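You operate a simulated robot arm through the tools that you are given. There is no shell and no other tool.

You run a simulated robot arm. Do the job below in one go: nothing can be reset, and whatever is moved stays where it is left.

JOB
Push both plugs into the green board, set its switches as the plate shows and test-run the rollers.
Fine: plug in with the power off, each plug in the socket with its letter; the lamp must go green; power off at the end.

It is judged by the outcome, as a careful person would: the job done as asked, and still so three seconds after it is handed in. It fails if anything else is knocked over, pushed out of place, dropped, spilled or broken.

ROBOT AND FRAMES
A 7-joint arm with a two-finger parallel gripper, fixed in place. Base frame: the origin is at the foot of the arm, x ahead of it, y to its left, z up. Lengths are in mm, angles in rad, forces in N, time in s.
With the tool pointing down near the work surface it reaches from about 280 to 640 mm from the base axis. Its first joint turns from -2.897 to 2.897 rad. Payload 1.57 kg.
The TCP is the grasp point between the finger pads, 30 mm short of the fingertips. In the tool frame z runs along the fingers and y along their closing line. Largest opening 80 mm; finger width 17, thickness 12; the body of the gripper, 40 by 82 mm, starts 80 mm behind the TCP.
Orientation is told as [roll, pitch, yaw] about the base's x, y, z axes, in that order, counted from this pose: with the fingers straight down and closing along the base's y, the tool's x points along the base's -x, its y along +y and its z along -z.

CONTROLS
- The arm moves only by the tool servo_tool. Its argument "motion" is a list of rows, each a list of 6 numbers: the shift along the tool's x, y, z in mm, then the turn, a rotation vector about the tool's x, y, z in rad. In form: [[dx, dy, dz, rx, ry, rz], ...]. A call has 1 to 20 rows; each row is the pose to reach, as a shift and turn from the pose commanded when the call began, along the tool's axes at that moment. "grip" is the finger opening in mm, from 0 to 80, set as the call begins (left out, the last holds). Each row takes 0.2 s and may step no farther than 50 mm and 0.15 rad from the row before; otherwise, or with a gripper value out of range, the whole call is refused. Where a pose cannot be reached the arm comes as near as it can. A force on the tool above 90 N (or 10 N above the force at the start of the call, whichever is more), or a blocked arm, ends the call early, and 0.2 s more pass. Each finger travels about 72 mm/s and halts on what it meets, pressing with about 30 N; the grip force reading is that of the motor and also rises with nothing between the fingers. The clock runs only during rows and for 0.2 s after the last one: add rows that repeat a pose to give the fingers time. The reply holds the time, the measured pose of the TCP, the force on the tool along the base axes, the opening and the grip force, in the units named above and with some noise, with the torque about the TCP (base axes, N m) and any sound that the robot's microphone picked up, and new pictures: "pictures" is both (left out), scene, wrist or none.
- Cameras (640 x 400 px; columns grow to the right, rows downward): "scene" is fixed at [51.5, 648.9, 1483.1]; the picture's right is [-0.74, -0.67, 0.00], its down [-0.44, 0.48, -0.76] and it looks along [0.51, -0.56, -0.65] (base axes); focal length 346 px, centre (320, 200). "wrist" rides on the gripper at [72, -7, -122] in the tool frame; the picture's right is [0.09, 1.00, 0.00], its down [-0.84, 0.08, -0.54] and it looks along [-0.54, 0.05, 0.84] (tool axes); focal length 238 px, centre (320, 200). There is no depth. A picture from a camera that has moved, and an enlarged one, comes with that camera's place and axes in the base frame and with its lens.
- raise_lower(by): slides the trunk up (or, below 0, down) by that many mm; the arm rides with it, the base frame stays. It gives what a move gives, with no picture.
- zoom(camera, box): a new picture of the part [left, top, right, bottom] of that camera's present view, enlarged. The clock stands still meanwhile.
- job_done(): hands the job in; it is judged then, once.

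Nothing tells you positions but the pictures and the camera data. Unless the task says otherwise, let go and move clear before handing in.

The tools are called after ">>>" as name(argument=value, ...) on one line, values as JSON. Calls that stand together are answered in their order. servo_tool: Moves the arm, as the interface text tells. Its arguments: {"type":"object","properties":{"motion":{"type":"array","items":{"type":"array","items":{"type":"number"}}},"grip":{"type":"number"},"pictures":{"type":"string","enum":["both","scene","wrist","none"]}},"required":["motion"]} The other tools are called the same way: raise_lower (by) slides the trunk up or down; zoom (camera, box) takes an enlarged picture of a part of a camera's view; job_done () hands the job in.

At the start:

```text
time: 0.0
eef_pos: [245.8, 230.4, 1224.9]
tcp_rot: [-0.217, 0.002, -0.027]
force: [-0.2, 0.6, -0.4]
moment: [0.0, 0.02, 0.0]
finger_gap: 80.0
gripper_force: 0.0
trunk travel left (down, up): [-650.0, 340.0]
```

scene: 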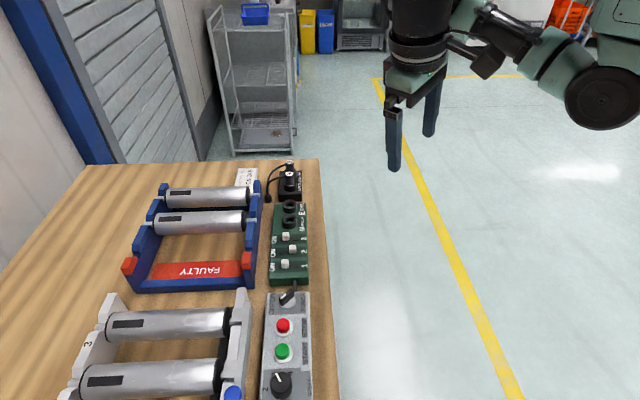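
wrist: 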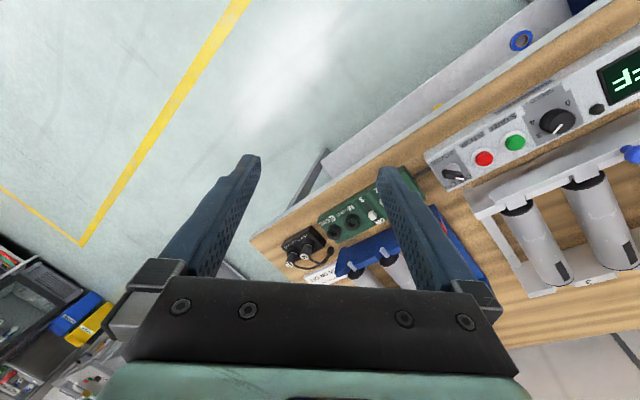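

I see a bench with a control box, a green board with switches and two sockets, a black holder with plugs, and roller frames. I'll zoom in on each part before moving anything.

>>> zoom(camera="scene", box=[225, 150, 345, 225])

>>> zoom(camera="scene", box=[235, 210, 345, 290])

>>> zoom(camera="scene", box=[220, 280, 360, 400])

>>> zoom(camera="wrist", box=[240, 150, 440, 290])

>>> zoom(camera="wrist", box=[420, 40, 640, 200])

>>> zoom(camera="scene", box=[40, 160, 280, 400])

```text
5.33 times, centred on (285, 188) of scene
camera zoom: at [51.5, 648.9, 1483.1], right [-0.74, -0.67, 0.0], down [-0.44, 0.48, -0.76], along [0.51, -0.56, -0.65], focal length 1843 px, centre (507, 267)
```

zoom: 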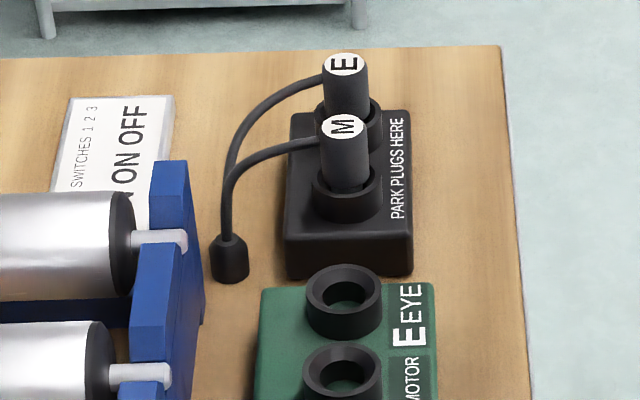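

```text
5.00 times, centred on (290, 250) of scene
camera zoom: at [51.5, 648.9, 1483.1], right [-0.74, -0.67, 0.0], down [-0.44, 0.48, -0.76], along [0.51, -0.56, -0.65], focal length 1728 px, centre (470, -50)
```

zoom: 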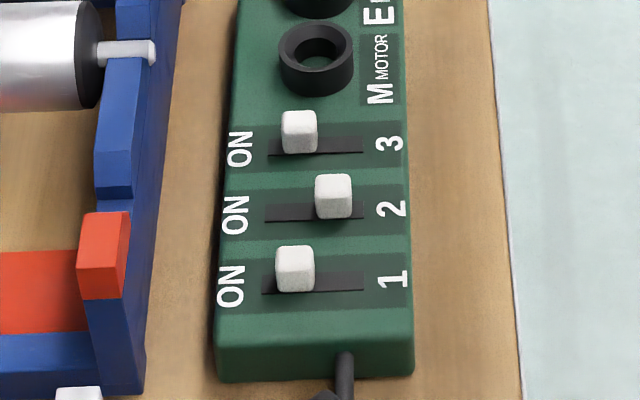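

```text
3.33 times, centred on (290, 340) of scene
camera zoom: at [51.5, 648.9, 1483.1], right [-0.74, -0.67, 0.0], down [-0.44, 0.48, -0.76], along [0.51, -0.56, -0.65], focal length 1152 px, centre (420, -267)
```

zoom: 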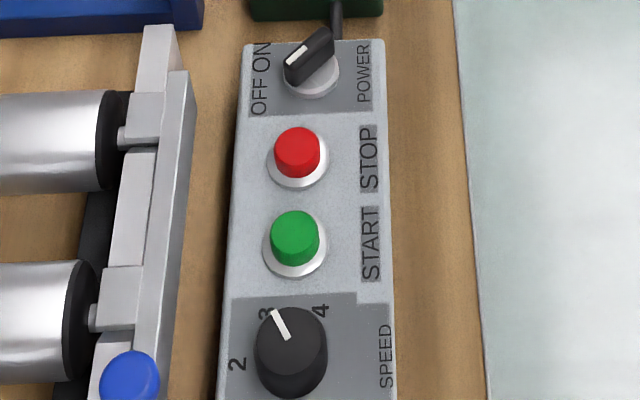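

```text
2.86 times, centred on (340, 220) of wrist
camera zoom: at [172.7, 252.8, 1344.8], right [-0.07, 0.97, -0.21], down [0.84, 0.17, 0.51], along [0.54, -0.15, -0.83], focal length 681 px, centre (263, 143)
```

zoom: 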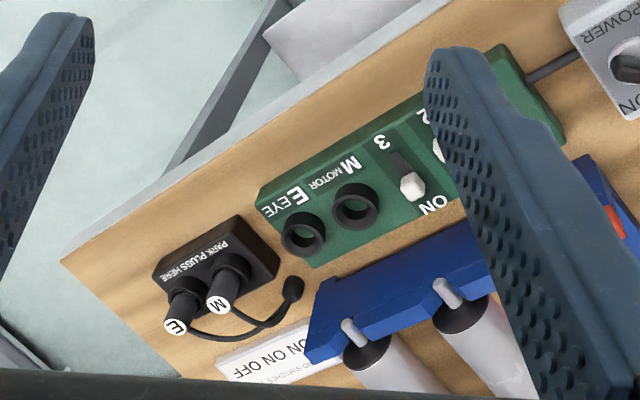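

```text
2.50 times, centred on (530, 120) of wrist
camera zoom: at [172.7, 252.8, 1344.8], right [-0.07, 0.97, -0.21], down [0.84, 0.17, 0.51], along [0.54, -0.15, -0.83], focal length 596 px, centre (-205, 400)
```

zoom: 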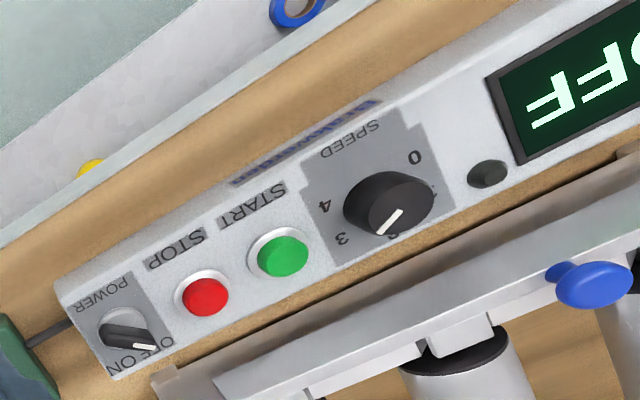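

```text
1.67 times, centred on (160, 280) of scene
camera zoom: at [51.5, 648.9, 1483.1], right [-0.74, -0.67, 0.0], down [-0.44, 0.48, -0.76], along [0.51, -0.56, -0.65], focal length 576 px, centre (587, 67)
```

zoom: 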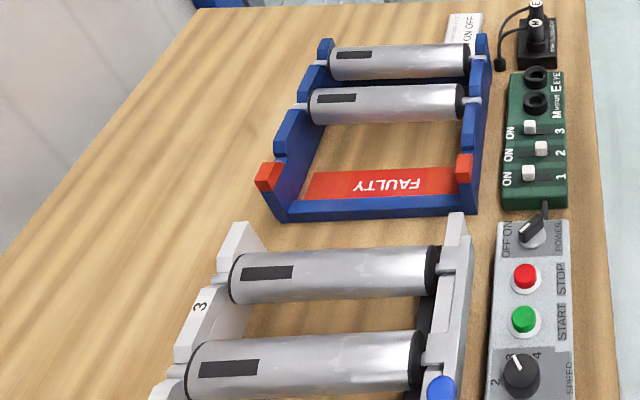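

The row of sockets and plugs runs at about 45° to the base axes, and the plate lies behind the plug holder. I'll level the tool and turn it square to the row, staying high, to get closer views.

>>> servo_tool(motion=[[0, 0, 0, -0.11, 0, 0], [0, 0, 0, -0.217, 0, 0]], pictures="none")

```text
time: 0.6
eef_pos: [246.1, 228.0, 1220.6]
tcp_rot: [-0.02, 0.003, -0.025]
force: [0.1, -0.8, 0.2]
moment: [0.0, 0.01, 0.0]
finger_gap: 80.1
gripper_force: 0.0
trunk travel left (down, up): [-650.0, 340.0]
```

Continuing: yaw to 45° and move out toward the board, still well above everything.

>>> servo_tool(motion=[[-34, -4, 17, 0, 0, -0.135], [-68, -8, 34, 0, 0, -0.27], [-102, -12, 50, 0, 0, -0.405], [-136, -16, 67, 0, 0, -0.54], [-170, -20, 84, 0, 0, -0.675], [-204, -23, 100, 0, 0, -0.81], [-204, -23, 100, 0, 0, -0.81]], pictures="both")

```text
time: 2.2
eef_pos: [450.3, 199.9, 1127.6]
tcp_rot: [-0.001, 0.001, 0.783]
force: [0.3, 1.4, -0.3]
moment: [0.03, 0.01, 0.01]
finger_gap: 79.8
gripper_force: 0.0
trunk travel left (down, up): [-650.0, 340.0]
camera wrist: at [403.2, 146.0, 1249.2], right [-0.77, 0.64, 0.0], down [0.54, 0.65, 0.54], along [0.35, 0.42, -0.84], focal length 238 px, centre (320, 200)
```

scene: 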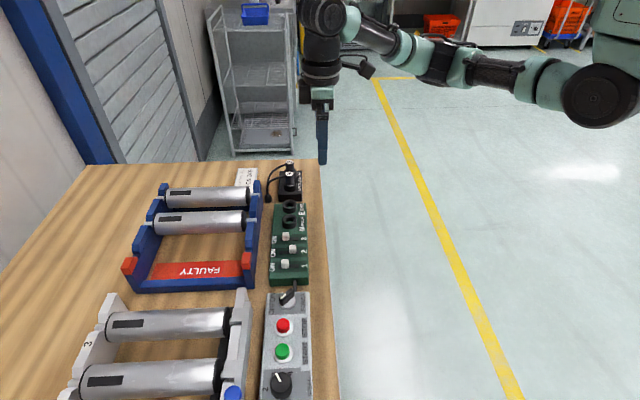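
wrist: 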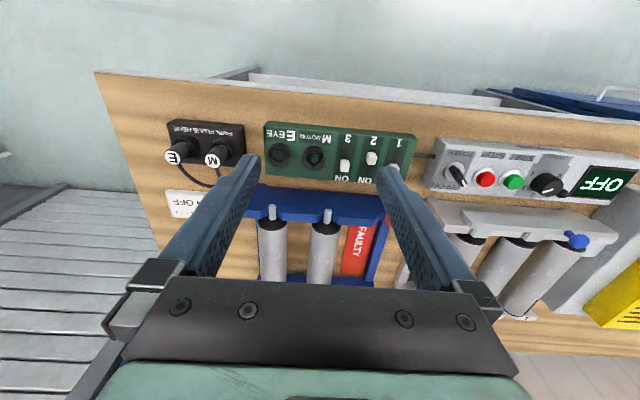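

The view now shows the whole row. I'll zoom in on the plate, the plugs and the control box.

>>> zoom(camera="wrist", box=[140, 100, 300, 230])

>>> zoom(camera="wrist", box=[260, 100, 420, 200])

>>> zoom(camera="wrist", box=[420, 120, 640, 260])

```text
3.08 times, centred on (220, 165) of wrist
camera zoom: at [403.2, 146.0, 1249.2], right [-0.77, 0.64, 0.0], down [0.54, 0.65, 0.54], along [0.35, 0.42, -0.84], focal length 733 px, centre (628, 308)
```

zoom: 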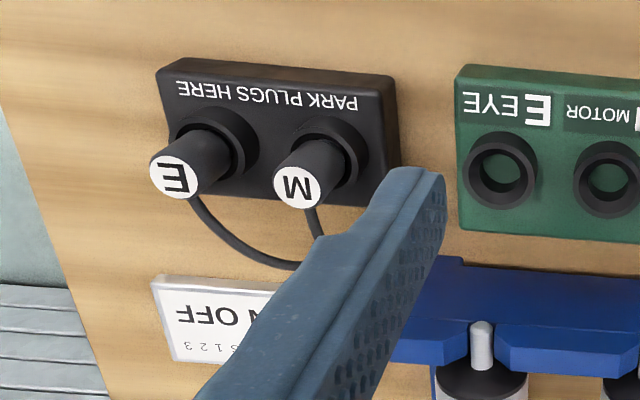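

```text
4.00 times, centred on (340, 150) of wrist
camera zoom: at [403.2, 146.0, 1249.2], right [-0.77, 0.64, 0.0], down [0.54, 0.65, 0.54], along [0.35, 0.42, -0.84], focal length 953 px, centre (240, 400)
```

zoom: 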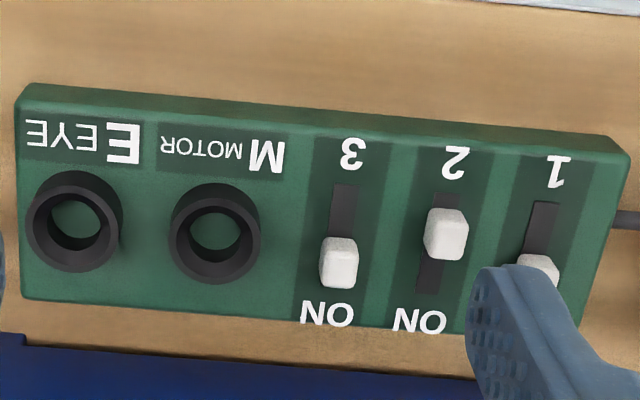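

```text
2.86 times, centred on (530, 190) of wrist
camera zoom: at [403.2, 146.0, 1249.2], right [-0.77, 0.64, 0.0], down [0.54, 0.65, 0.54], along [0.35, 0.42, -0.84], focal length 681 px, centre (-280, 229)
```

zoom: 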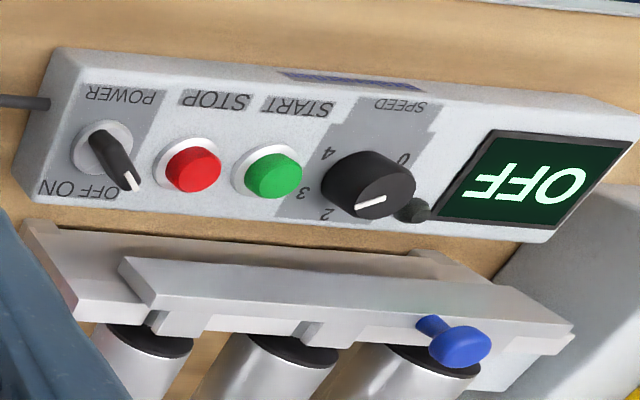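

Power is off (the pointer and display both say OFF). I need the whole plate, so I'll close the fingers to clear the view and shift toward the plug end.

>>> servo_tool(motion=[[-10, -42, 9, 0, 0, 0], [-19, -85, 18, 0, 0, 0], [-28, -127, 27, 0, 0, 0], [-28, -127, 27, 0, 0, 0]], grip=0, pictures="wrist")

>>> zoom(camera="wrist", box=[190, 120, 350, 230])

>>> zoom(camera="wrist", box=[180, 160, 300, 240])

```text
time: 3.2
eef_pos: [561.8, 129.7, 1098.5]
tcp_rot: [0.001, 0.003, 0.784]
force: [-0.1, 0.2, 0.4]
moment: [0.0, 0.01, -0.01]
finger_gap: 0.1
gripper_force: 21.4
trunk travel left (down, up): [-650.0, 340.0]
camera wrist: at [513.7, 76.4, 1219.3], right [-0.77, 0.64, 0.0], down [0.54, 0.65, 0.54], along [0.35, 0.42, -0.84], focal length 238 px, centre (320, 200)
```

wrist: 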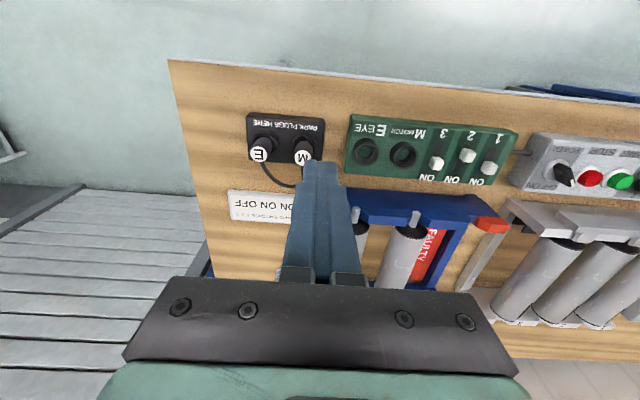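

```text
3.64 times, centred on (270, 175) of wrist
camera zoom: at [513.7, 76.4, 1219.3], right [-0.77, 0.64, 0.0], down [0.54, 0.65, 0.54], along [0.35, 0.42, -0.84], focal length 867 px, centre (502, 291)
```

zoom: 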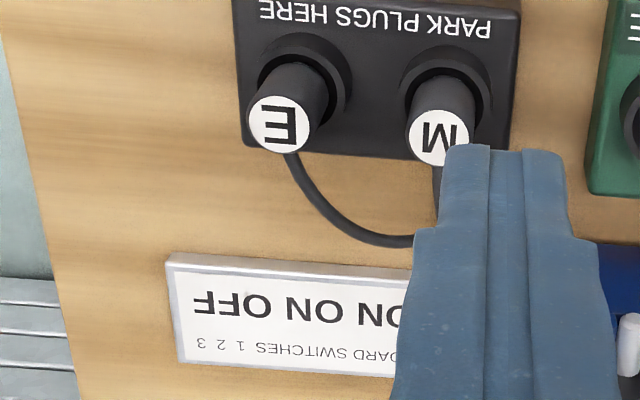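

```text
5.00 times, centred on (240, 200) of wrist
camera zoom: at [513.7, 76.4, 1219.3], right [-0.77, 0.64, 0.0], down [0.54, 0.65, 0.54], along [0.35, 0.42, -0.84], focal length 1192 px, centre (720, 200)
```

zoom: 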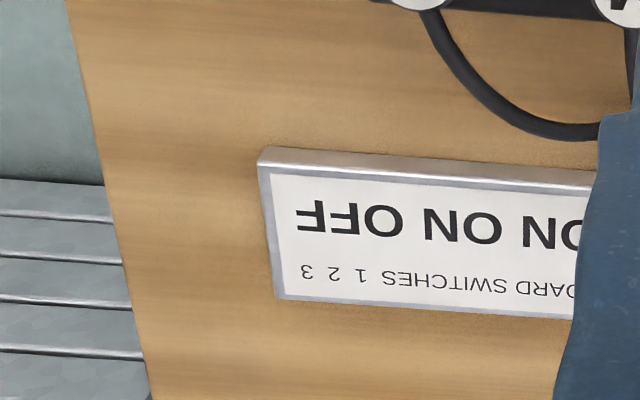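

The plate reads "BOARD SWITCHES 1 2 3: ON ON OFF", so switch 2 must go ON and switch 3 OFF. I'll lower the trunk a bit for closer views to measure from.

>>> raise_lower(by=-100)

>>> servo_tool(motion=[[0, 0, 0, 0, 0, 0]], pictures="wrist")

>>> zoom(camera="wrist", box=[180, 60, 380, 200])

>>> zoom(camera="wrist", box=[360, 60, 560, 200])

```text
time: 4.5
eef_pos: [562.0, 131.3, 998.1]
tcp_rot: [0.0, 0.001, 0.783]
force: [-0.2, 0.2, 0.5]
moment: [0.06, -0.03, -0.02]
finger_gap: 0.0
gripper_force: 21.4
trunk travel left (down, up): [-550.0, 440.0]
```

```text
time: 4.9
eef_pos: [562.5, 132.2, 997.3]
tcp_rot: [0.0, 0.002, 0.785]
force: [-0.3, 0.5, -0.7]
moment: [-0.03, 0.02, -0.02]
finger_gap: 0.0
gripper_force: 21.3
trunk travel left (down, up): [-550.0, 440.0]
camera wrist: at [513.6, 76.6, 1119.3], right [-0.77, 0.64, 0.0], down [0.54, 0.65, 0.54], along [0.35, 0.42, -0.84], focal length 238 px, centre (320, 200)
```

wrist: 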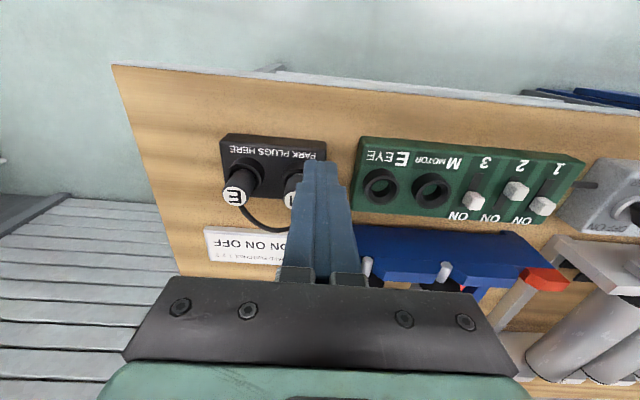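

```text
2.86 times, centred on (280, 130) of wrist
camera zoom: at [513.6, 76.6, 1119.3], right [-0.77, 0.64, 0.0], down [0.54, 0.65, 0.54], along [0.35, 0.42, -0.84], focal length 681 px, centre (434, 400)
```

zoom: 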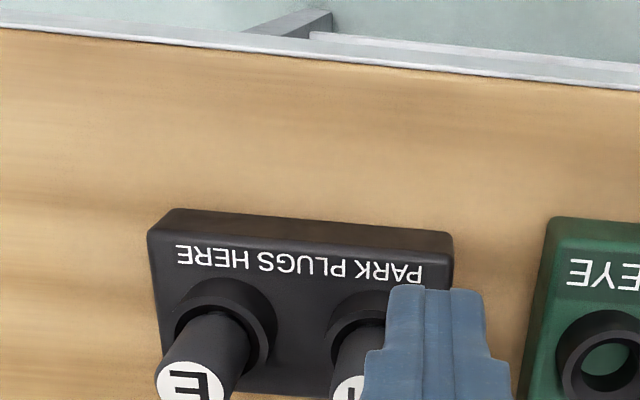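

```text
2.86 times, centred on (460, 130) of wrist
camera zoom: at [513.6, 76.6, 1119.3], right [-0.77, 0.64, 0.0], down [0.54, 0.65, 0.54], along [0.35, 0.42, -0.84], focal length 681 px, centre (-80, 400)
```

zoom: 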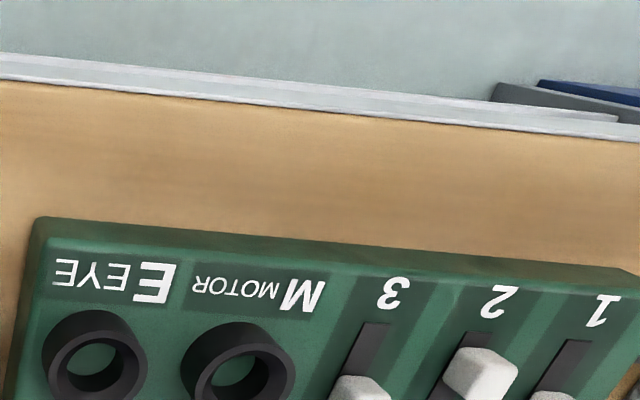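

Now detailed crops of sockets and park for measuring.

>>> zoom(camera="wrist", box=[350, 130, 478, 210])

>>> zoom(camera="wrist", box=[460, 140, 588, 220])

>>> zoom(camera="wrist", box=[200, 120, 328, 200])

>>> zoom(camera="wrist", box=[195, 190, 323, 270])

```text
5.00 times, centred on (414, 170) of wrist
camera zoom: at [513.6, 76.6, 1119.3], right [-0.77, 0.64, 0.0], down [0.54, 0.65, 0.54], along [0.35, 0.42, -0.84], focal length 1192 px, centre (-150, 350)
```

zoom: 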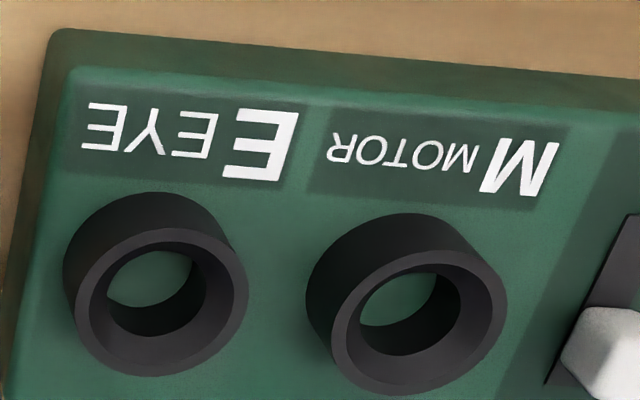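

```text
5.00 times, centred on (524, 180) of wrist
camera zoom: at [513.6, 76.6, 1119.3], right [-0.77, 0.64, 0.0], down [0.54, 0.65, 0.54], along [0.35, 0.42, -0.84], focal length 1192 px, centre (-700, 300)
```

zoom: 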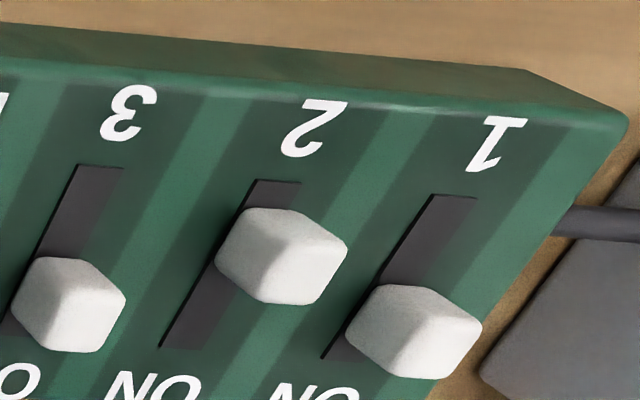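

```text
5.00 times, centred on (264, 160) of wrist
camera zoom: at [513.6, 76.6, 1119.3], right [-0.77, 0.64, 0.0], down [0.54, 0.65, 0.54], along [0.35, 0.42, -0.84], focal length 1192 px, centre (600, 400)
```

zoom: 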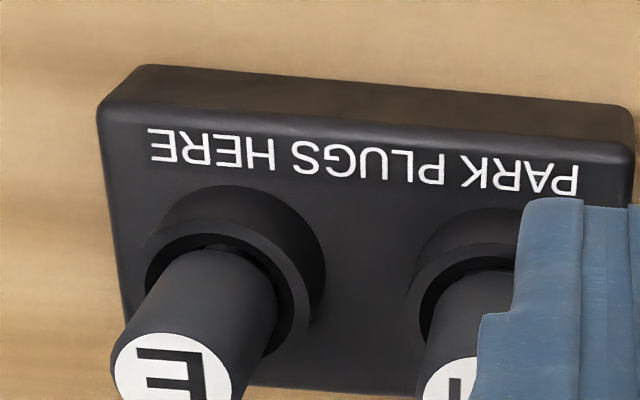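

```text
5.00 times, centred on (259, 230) of wrist
camera zoom: at [513.6, 76.6, 1119.3], right [-0.77, 0.64, 0.0], down [0.54, 0.65, 0.54], along [0.35, 0.42, -0.84], focal length 1192 px, centre (625, 50)
```

zoom: 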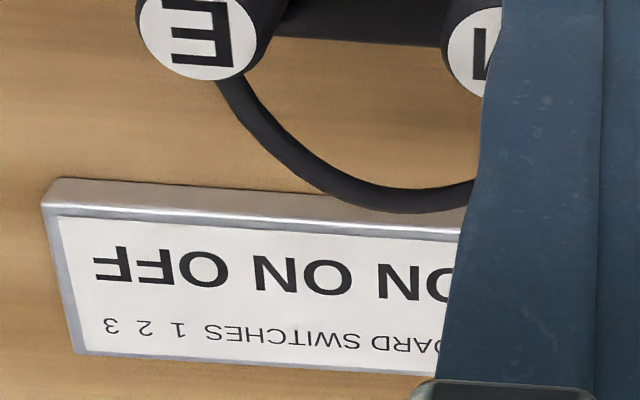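

Triangulating gives socket rims and park rims at about z≈900, plug tops at z≈936, with everything in a straight 45° row. I'll hover above the parked M plug with the fingers open to check alignment.

>>> servo_tool(motion=[[-25, -9, 6, 0, 0, 0], [-50, -17.7, 12, 0, 0, 0], [-50, -17.7, 12, 0, 0, 0], [-50, -17.7, 12, 0, 0, 0]], grip=46, pictures="both")

>>> zoom(camera="wrist", box=[240, 80, 400, 180])

>>> zoom(camera="scene", box=[240, 130, 340, 230])

```text
time: 5.9
eef_pos: [609.0, 156.2, 987.2]
tcp_rot: [0.0, 0.003, 0.784]
force: [0.2, 0.7, -0.9]
moment: [0.01, 0.0, 0.01]
finger_gap: 46.0
gripper_force: 0.0
trunk travel left (down, up): [-550.0, 440.0]
camera wrist: at [561.6, 100.8, 1108.3], right [-0.77, 0.64, 0.0], down [0.54, 0.65, 0.54], along [0.35, 0.42, -0.84], focal length 238 px, centre (320, 200)
```

scene: 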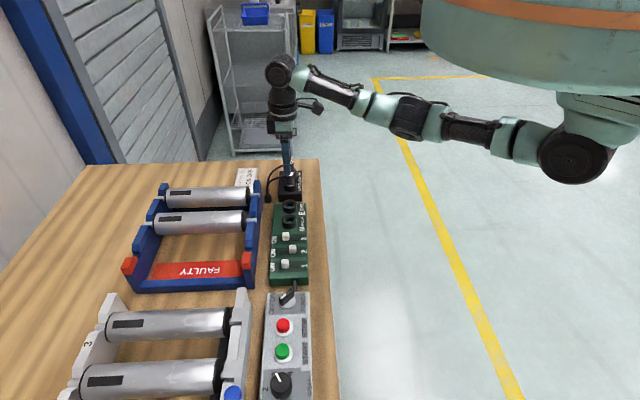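
wrist: 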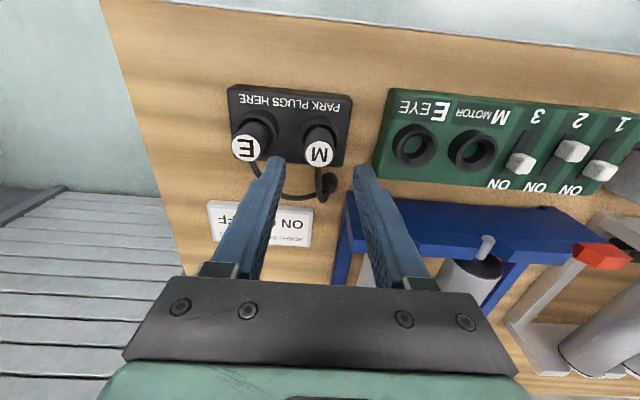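

```text
4.00 times, centred on (320, 130) of wrist
camera zoom: at [561.6, 100.8, 1108.3], right [-0.77, 0.64, 0.0], down [0.54, 0.65, 0.54], along [0.35, 0.42, -0.84], focal length 953 px, centre (320, 480)
```

zoom: 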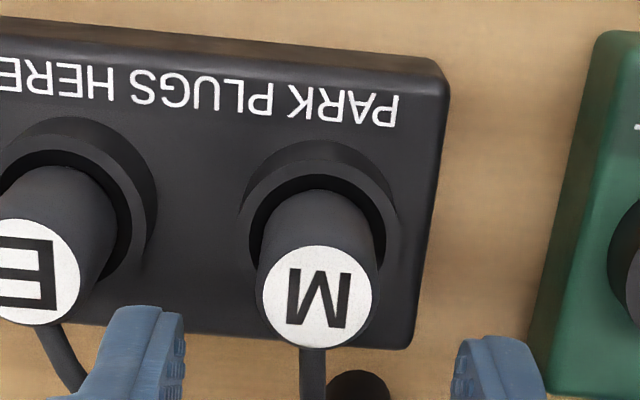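

```text
4.00 times, centred on (290, 180) of scene
camera zoom: at [51.5, 648.9, 1483.1], right [-0.74, -0.67, 0.0], down [-0.44, 0.48, -0.76], along [0.51, -0.56, -0.65], focal length 1382 px, centre (440, 280)
```

zoom: 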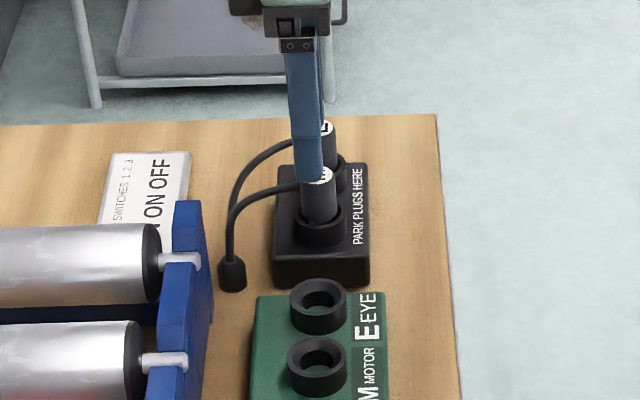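

The M plug is centred between the fingers to within about a millimetre. I'll correct slightly and descend so the fingertips stop about 10 mm above the park rim.

>>> servo_tool(motion=[[1.6, -0.5, 8, 0, 0, 0], [1.6, -0.5, 18, 0, 0, 0], [1.6, -0.5, 28, 0, 0, 0], [1.6, -0.5, 38, 0, 0, 0], [1.6, -0.5, 46, 0, 0, 0], [1.6, -0.5, 46, 0, 0, 0], [1.6, -0.5, 46, 0, 0, 0]], pictures="both")

>>> zoom(camera="wrist", box=[240, 80, 400, 180])

>>> zoom(camera="scene", box=[250, 140, 330, 220])

```text
time: 7.5
eef_pos: [609.0, 153.2, 938.9]
tcp_rot: [0.0, 0.002, 0.785]
force: [0.1, 0.2, 0.3]
moment: [0.01, 0.01, -0.01]
finger_gap: 45.9
gripper_force: 0.1
trunk travel left (down, up): [-550.0, 440.0]
camera wrist: at [559.7, 98.6, 1059.9], right [-0.77, 0.64, 0.0], down [0.54, 0.65, 0.54], along [0.35, 0.42, -0.84], focal length 238 px, centre (320, 200)
```

scene: 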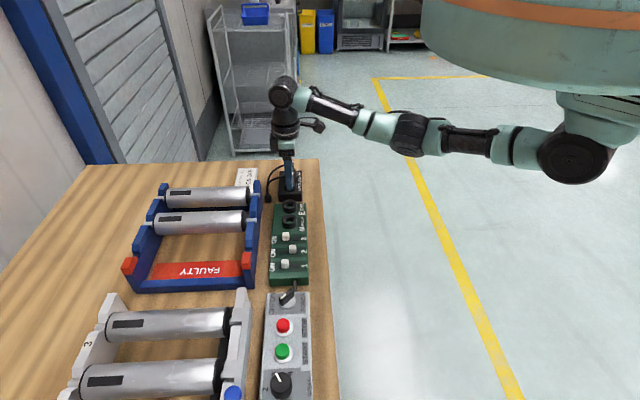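
wrist: 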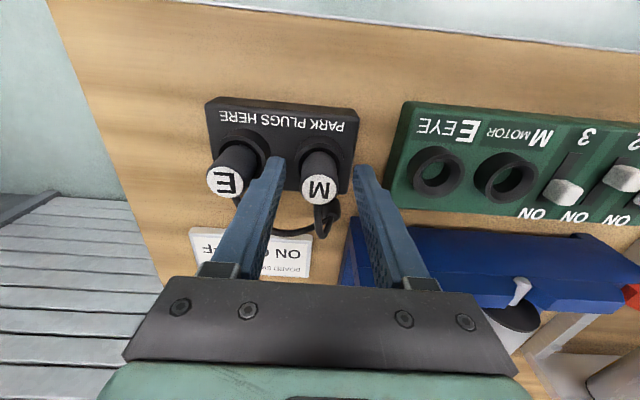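

```text
4.00 times, centred on (320, 130) of wrist
camera zoom: at [559.7, 98.6, 1059.9], right [-0.77, 0.64, 0.0], down [0.54, 0.65, 0.54], along [0.35, 0.42, -0.84], focal length 953 px, centre (320, 480)
```

zoom: 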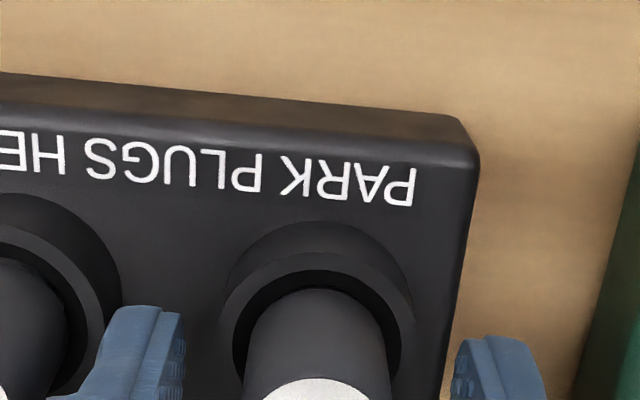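

```text
5.00 times, centred on (290, 180) of scene
camera zoom: at [51.5, 648.9, 1483.1], right [-0.74, -0.67, 0.0], down [-0.44, 0.48, -0.76], along [0.51, -0.56, -0.65], focal length 1728 px, centre (470, 300)
```

zoom: 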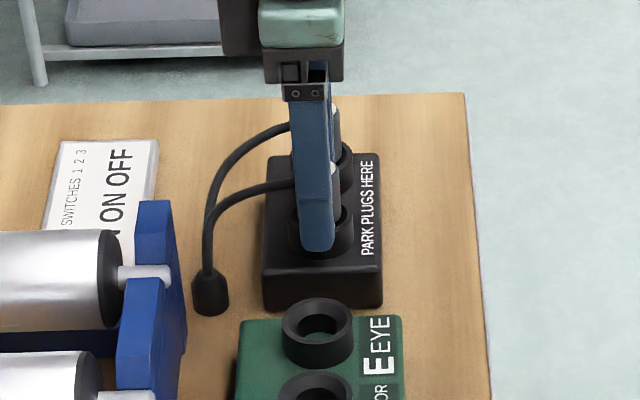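

Fingers straddle the M plug symmetrically at grasp height. Closing on it now.

>>> servo_tool(motion=[[0, 0, 0, 0, 0, 0], [0, 0, 0, 0, 0, 0], [0, 0, 0, 0, 0, 0]], grip=0, pictures="wrist")

```text
time: 8.3
eef_pos: [607.2, 152.9, 938.4]
tcp_rot: [0.0, 0.001, 0.782]
force: [-0.2, 0.6, -0.2]
moment: [0.01, 0.02, 0.01]
finger_gap: 22.0
gripper_force: 29.8
trunk travel left (down, up): [-550.0, 440.0]
camera wrist: at [559.7, 98.6, 1059.9], right [-0.77, 0.64, 0.0], down [0.54, 0.65, 0.54], along [0.35, 0.42, -0.84], focal length 238 px, centre (320, 200)
```

wrist: 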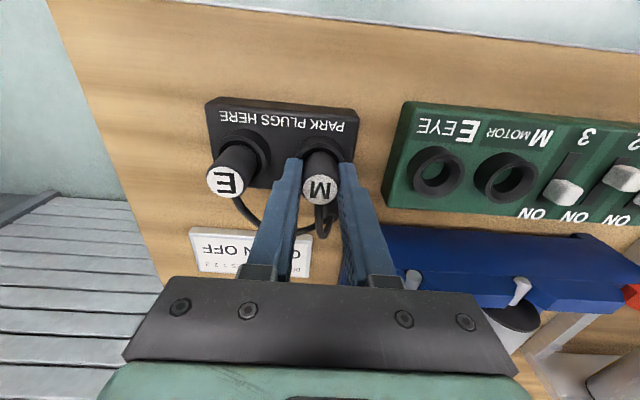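

Gripped at a 22 mm gap. I'll lift straight up to clear the park.

>>> servo_tool(motion=[[0, 0, -6, 0, 0, 0], [0, 0, -14, 0, 0, 0], [0, 0, -24, 0, 0, 0], [0, 0, -34, 0, 0, 0], [0, 0, -44, 0, 0, 0], [0, 0, -54, 0, 0, 0], [0, 0, -60, 0, 0, 0], [0, 0, -60, 0, 0, 0]], pictures="both")

>>> zoom(camera="scene", box=[250, 120, 330, 220])

>>> zoom(camera="wrist", box=[240, 60, 400, 200])

```text
time: 10.1
eef_pos: [608.8, 153.0, 998.3]
tcp_rot: [0.002, 0.001, 0.784]
force: [0.4, -0.6, -0.8]
moment: [0.01, 0.02, -0.03]
finger_gap: 21.9
gripper_force: 29.9
trunk travel left (down, up): [-550.0, 440.0]
camera wrist: at [559.8, 98.3, 1120.2], right [-0.77, 0.64, 0.0], down [0.54, 0.65, 0.54], along [0.35, 0.42, -0.84], focal length 238 px, centre (320, 200)
```

scene: 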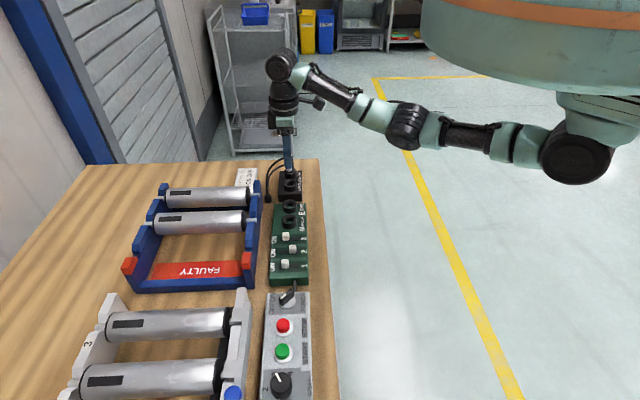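
wrist: 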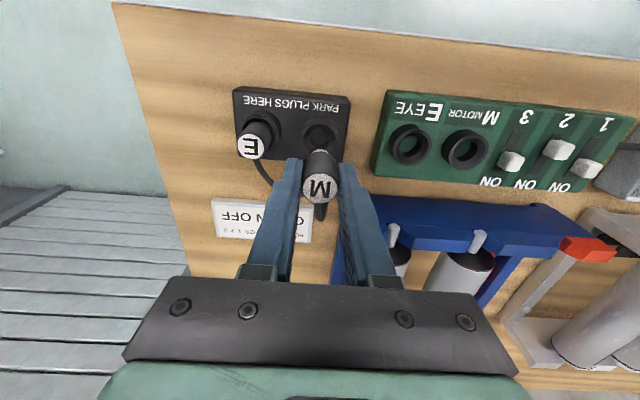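

```text
4.00 times, centred on (290, 170) of scene
camera zoom: at [51.5, 648.9, 1483.1], right [-0.74, -0.67, 0.0], down [-0.44, 0.48, -0.76], along [0.51, -0.56, -0.65], focal length 1382 px, centre (440, 320)
```

zoom: 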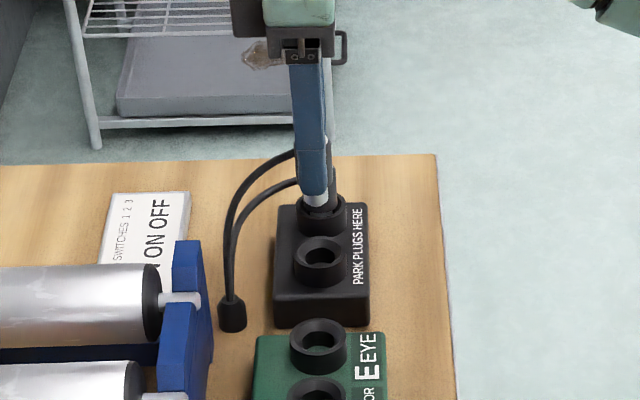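

```text
2.86 times, centred on (320, 130) of wrist
camera zoom: at [559.8, 98.3, 1120.2], right [-0.77, 0.64, 0.0], down [0.54, 0.65, 0.54], along [0.35, 0.42, -0.84], focal length 681 px, centre (320, 400)
```

zoom: 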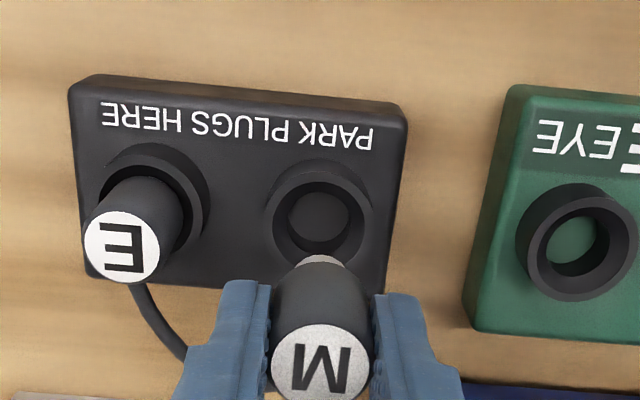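

The M plug is out, with a slimmer metal pin below. I'll take a high-zoom reference of the empty M park ring from this relative pose, so I can match it over the board socket.

>>> zoom(camera="wrist", box=[280, 100, 360, 150])

>>> zoom(camera="wrist", box=[380, 100, 500, 175])

```text
8.00 times, centred on (320, 125) of wrist
camera zoom: at [559.8, 98.3, 1120.2], right [-0.77, 0.64, 0.0], down [0.54, 0.65, 0.54], along [0.35, 0.42, -0.84], focal length 1907 px, centre (320, 800)
```

zoom: 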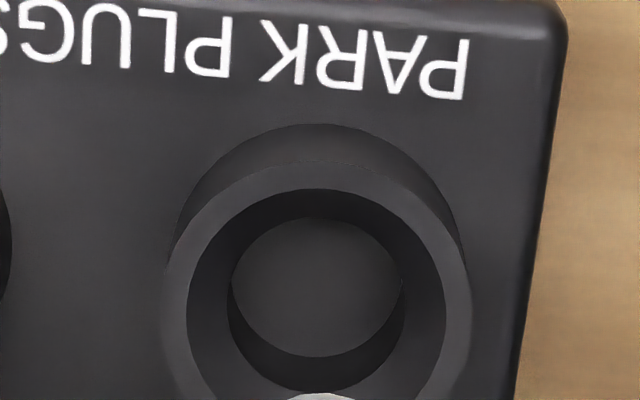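

```text
5.33 times, centred on (440, 138) of wrist
camera zoom: at [559.8, 98.3, 1120.2], right [-0.77, 0.64, 0.0], down [0.54, 0.65, 0.54], along [0.35, 0.42, -0.84], focal length 1271 px, centre (-320, 533)
```

zoom: 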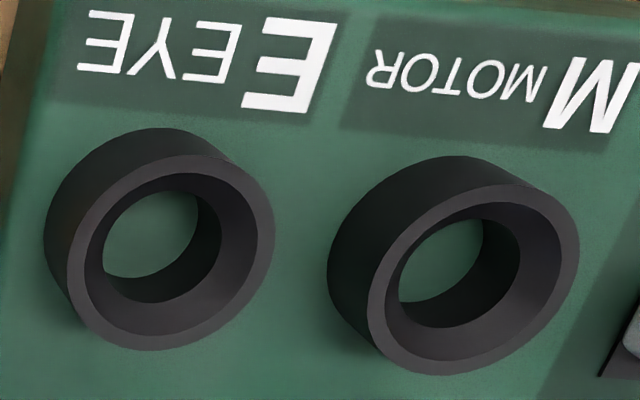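

The rings have wide funnels (about 30 mm tapering to 22 mm), so there's good tolerance. Moving sideways 145 mm to above the M socket on the board.

>>> servo_tool(motion=[[0, 20, 0, 0, 0, 0], [0, 50, 0, 0, 0, 0], [0, 82, 0, 0, 0, 0], [0, 115, 0, 0, 0, 0], [0, 138, 0, 0, 0, 0], [0, 145, 0, 0, 0, 0], [0, 145, 0, 0, 0, 0], [0, 145, 0, 0, 0, 0]], pictures="both")

>>> zoom(camera="wrist", box=[280, 100, 360, 150])

>>> zoom(camera="scene", box=[240, 130, 340, 250])

```text
time: 11.9
eef_pos: [506.7, 254.8, 1000.8]
tcp_rot: [0.0, 0.001, 0.785]
force: [-0.1, 0.2, -0.8]
moment: [-0.01, -0.02, 0.0]
finger_gap: 22.3
gripper_force: 29.8
trunk travel left (down, up): [-550.0, 440.0]
camera wrist: at [458.1, 199.7, 1122.0], right [-0.77, 0.64, 0.0], down [0.54, 0.65, 0.54], along [0.35, 0.42, -0.84], focal length 238 px, centre (320, 200)
```

scene: 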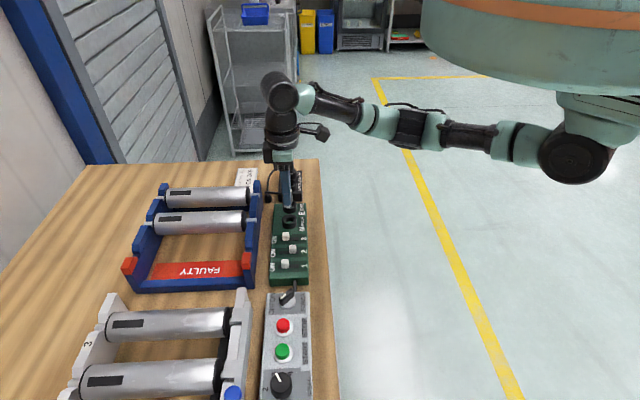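
wrist: 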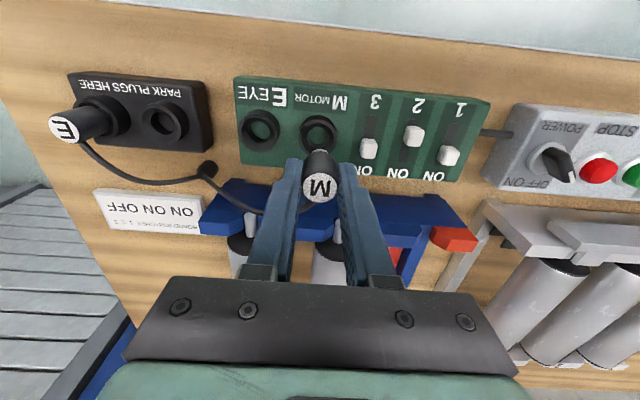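

```text
8.00 times, centred on (320, 125) of wrist
camera zoom: at [458.1, 199.7, 1122.0], right [-0.77, 0.64, 0.0], down [0.54, 0.65, 0.54], along [0.35, 0.42, -0.84], focal length 1907 px, centre (320, 800)
```

zoom: 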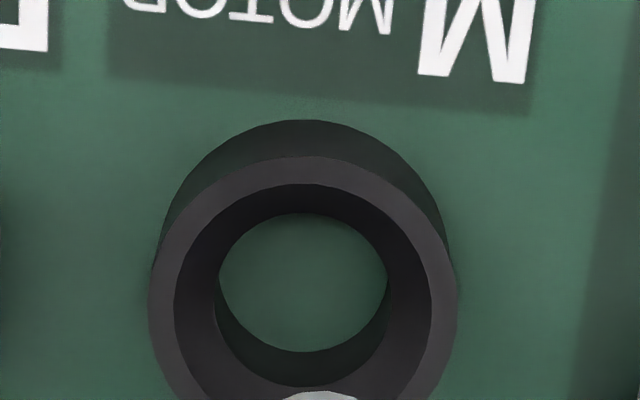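

```text
3.33 times, centred on (290, 190) of scene
camera zoom: at [51.5, 648.9, 1483.1], right [-0.74, -0.67, 0.0], down [-0.44, 0.48, -0.76], along [0.51, -0.56, -0.65], focal length 1152 px, centre (420, 233)
```

zoom: 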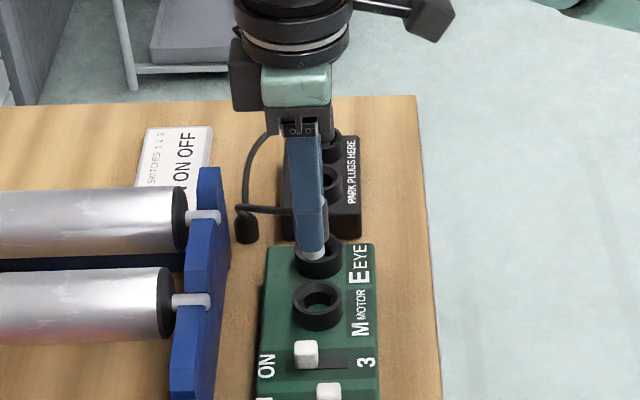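

The board's M socket is 1.5 mm short of the shift I made. I'll correct that and descend partway.

>>> servo_tool(motion=[[-0.2, -1.5, 5, 0, 0, 0], [-0.2, -1.5, 15, 0, 0, 0], [-0.2, -1.5, 25, 0, 0, 0], [-0.2, -1.5, 35, 0, 0, 0], [-0.2, -1.5, 40, 0, 0, 0], [-0.2, -1.5, 40, 0, 0, 0]], pictures="both")

>>> zoom(camera="wrist", box=[270, 110, 370, 210])

>>> zoom(camera="scene", box=[250, 160, 330, 240])

```text
time: 13.3
eef_pos: [509.4, 253.1, 959.7]
tcp_rot: [0.0, 0.001, 0.783]
force: [0.0, -1.5, 0.0]
moment: [0.0, -0.02, 0.02]
finger_gap: 22.2
gripper_force: 30.6
trunk travel left (down, up): [-550.0, 440.0]
camera wrist: at [460.3, 198.8, 1081.1], right [-0.77, 0.64, 0.0], down [0.54, 0.65, 0.54], along [0.35, 0.42, -0.84], focal length 238 px, centre (320, 200)
```

scene: 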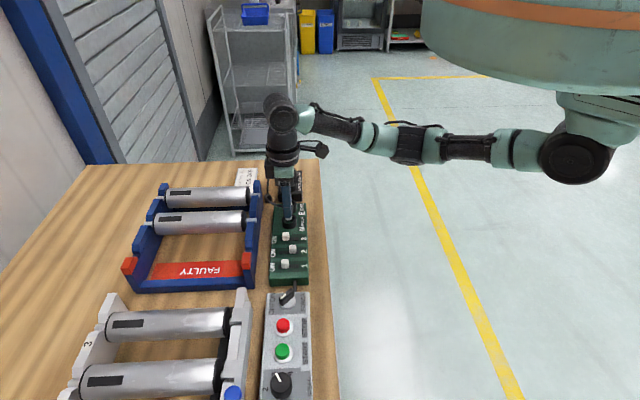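
wrist: 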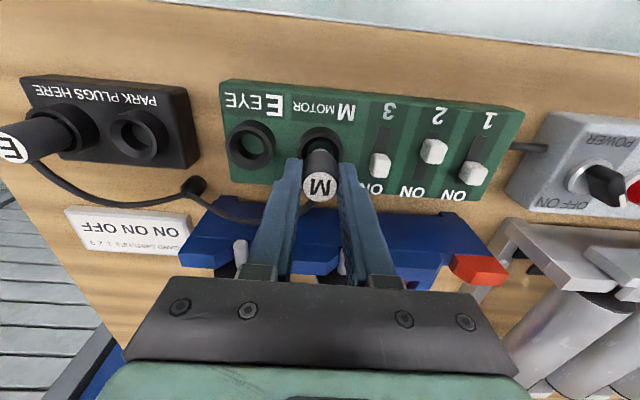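

```text
4.00 times, centred on (320, 160) of wrist
camera zoom: at [460.3, 198.8, 1081.1], right [-0.77, 0.64, 0.0], down [0.54, 0.65, 0.54], along [0.35, 0.42, -0.84], focal length 953 px, centre (320, 360)
```

zoom: 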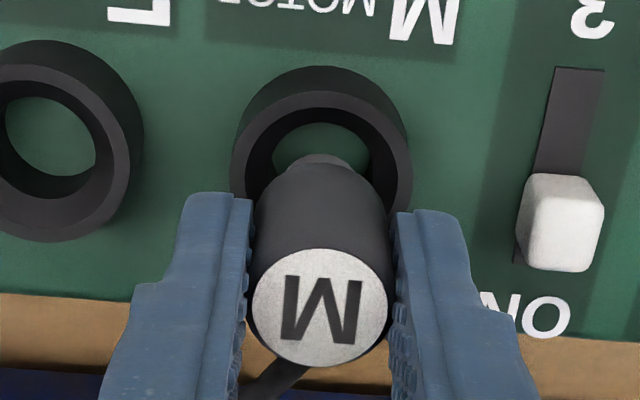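

```text
5.00 times, centred on (290, 200) of scene
camera zoom: at [51.5, 648.9, 1483.1], right [-0.74, -0.67, 0.0], down [-0.44, 0.48, -0.76], along [0.51, -0.56, -0.65], focal length 1728 px, centre (470, 200)
```

zoom: 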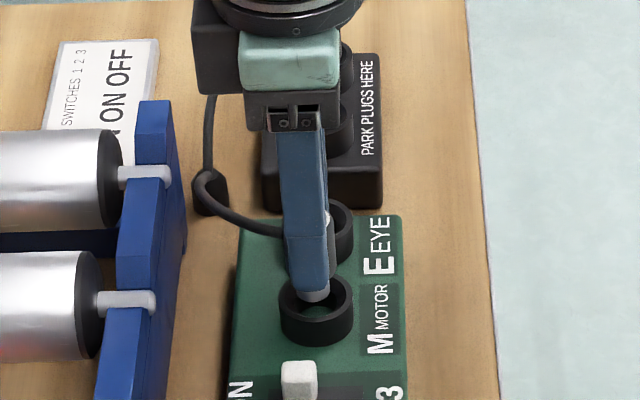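

Plug is centred over the M socket, just above the rim. I'll lower it in small steps while watching the force.

>>> servo_tool(motion=[[0.4, 0.5, 3, 0, 0, 0], [0.4, 0.5, 6, 0, 0, 0], [0.4, 0.5, 9, 0, 0, 0], [0.4, 0.5, 12, 0, 0, 0], [0.4, 0.5, 12, 0, 0, 0]], pictures="none")

>>> servo_tool(motion=[[0, 0, 2, 0, 0, 0], [0, 0, 4, 0, 0, 0], [0, 0, 6, 0, 0, 0], [0, 0, 6, 0, 0, 0]], pictures="wrist")

```text
time: 14.5
eef_pos: [507.5, 253.4, 948.3]
tcp_rot: [0.0, 0.002, 0.781]
force: [0.3, 0.9, -0.1]
moment: [-0.02, -0.06, -0.02]
finger_gap: 22.1
gripper_force: 30.6
trunk travel left (down, up): [-550.0, 440.0]
```

```text
time: 15.5
eef_pos: [506.8, 253.8, 943.6]
tcp_rot: [0.0, -0.002, 0.783]
force: [0.8, -0.3, 4.6]
moment: [-0.05, -0.06, 0.0]
finger_gap: 22.4
gripper_force: 30.1
trunk travel left (down, up): [-550.0, 440.0]
camera wrist: at [458.9, 199.0, 1064.2], right [-0.77, 0.64, 0.0], down [0.54, 0.65, 0.54], along [0.35, 0.42, -0.84], focal length 238 px, centre (320, 200)
```

wrist: 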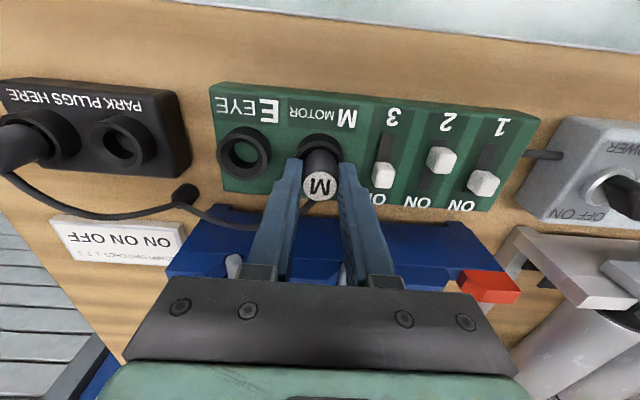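

First light contact (about 5 N), 4 mm above parked depth. Pressing on in small steps.

>>> servo_tool(motion=[[0, 0, 1.5, 0, 0, 0], [0, 0, 3, 0, 0, 0], [0, 0, 3, 0, 0, 0]], pictures="none")

>>> servo_tool(motion=[[0, 0, 1.5, 0, 0, 0], [0, 0, 3, 0, 0, 0], [0, 0, 3, 0, 0, 0]], pictures="wrist")

```text
time: 16.3
eef_pos: [506.9, 253.1, 942.4]
tcp_rot: [-0.002, -0.005, 0.784]
force: [3.4, 1.1, 22.0]
moment: [-0.01, -0.27, 0.04]
finger_gap: 22.2
gripper_force: 29.2
trunk travel left (down, up): [-550.0, 440.0]
```

```text
time: 17.1
eef_pos: [505.4, 253.6, 937.1]
tcp_rot: [-0.002, -0.001, 0.784]
force: [4.6, -0.6, 24.4]
moment: [-0.04, -0.25, 0.04]
finger_gap: 22.6
gripper_force: 29.6
trunk travel left (down, up): [-550.0, 440.0]
camera wrist: at [457.7, 198.6, 1058.6], right [-0.77, 0.64, 0.0], down [0.54, 0.65, 0.54], along [0.35, 0.42, -0.84], focal length 238 px, centre (320, 200)
```

wrist: 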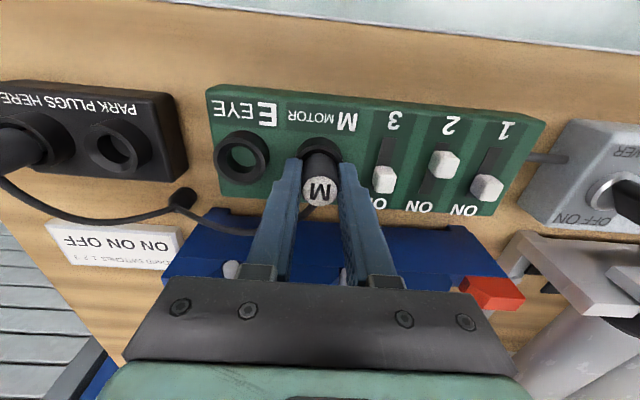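

Force is about 24 N at roughly parked depth. Checking whether the plug is going in or slipping in the fingers.

>>> zoom(camera="wrist", box=[270, 110, 370, 210])

>>> zoom(camera="scene", box=[250, 160, 330, 240])

```text
4.00 times, centred on (320, 160) of wrist
camera zoom: at [457.7, 198.6, 1058.6], right [-0.77, 0.64, 0.0], down [0.54, 0.65, 0.54], along [0.35, 0.42, -0.84], focal length 953 px, centre (320, 360)
```

zoom: 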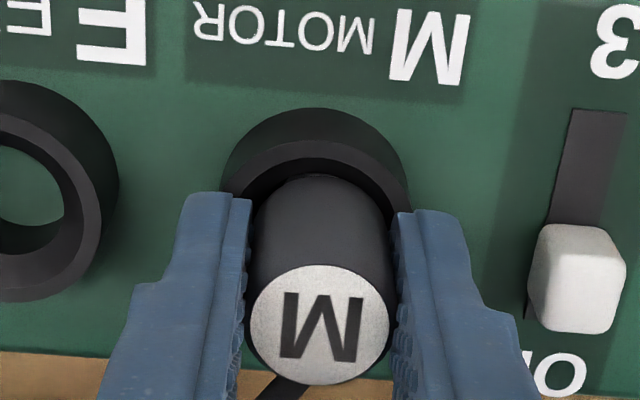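

```text
5.00 times, centred on (290, 200) of scene
camera zoom: at [51.5, 648.9, 1483.1], right [-0.74, -0.67, 0.0], down [-0.44, 0.48, -0.76], along [0.51, -0.56, -0.65], focal length 1728 px, centre (470, 200)
```

zoom: 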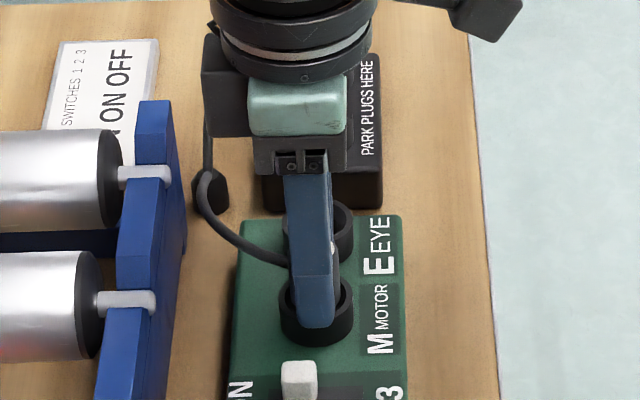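

The plug slid up a few mm in the fingers and is pressing about 1 mm to one side of the ring. I'll ease off that side load, then release and push from the top if needed.

>>> servo_tool(motion=[[-0.4, -0.5, 0, 0, 0, 0], [-0.7, -1.0, 0, 0, 0, 0], [-0.7, -1.0, 0, 0, 0, 0]], pictures="wrist")

>>> zoom(camera="wrist", box=[270, 110, 370, 210])

```text
time: 17.9
eef_pos: [505.8, 253.7, 936.7]
tcp_rot: [0.001, 0.0, 0.786]
force: [-4.9, -4.6, 23.1]
moment: [-0.17, 0.21, 0.02]
finger_gap: 22.4
gripper_force: 29.9
trunk travel left (down, up): [-550.0, 440.0]
camera wrist: at [458.5, 198.8, 1058.6], right [-0.77, 0.64, 0.0], down [0.54, 0.65, 0.54], along [0.35, 0.42, -0.84], focal length 238 px, centre (320, 200)
```

wrist: 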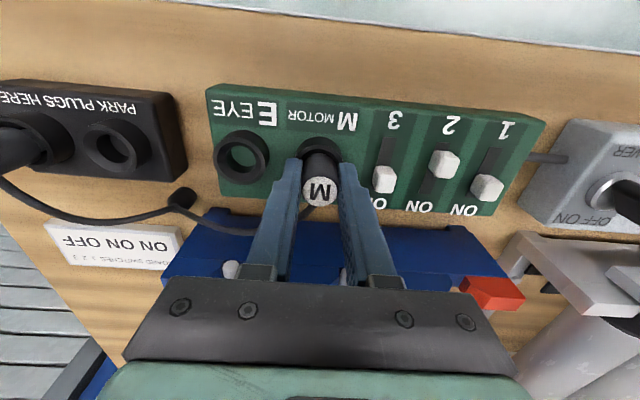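

```text
4.00 times, centred on (320, 160) of wrist
camera zoom: at [458.5, 198.8, 1058.6], right [-0.77, 0.64, 0.0], down [0.54, 0.65, 0.54], along [0.35, 0.42, -0.84], focal length 953 px, centre (320, 360)
```

zoom: 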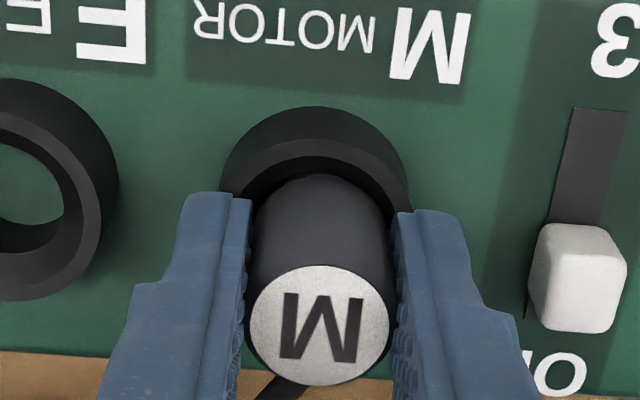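

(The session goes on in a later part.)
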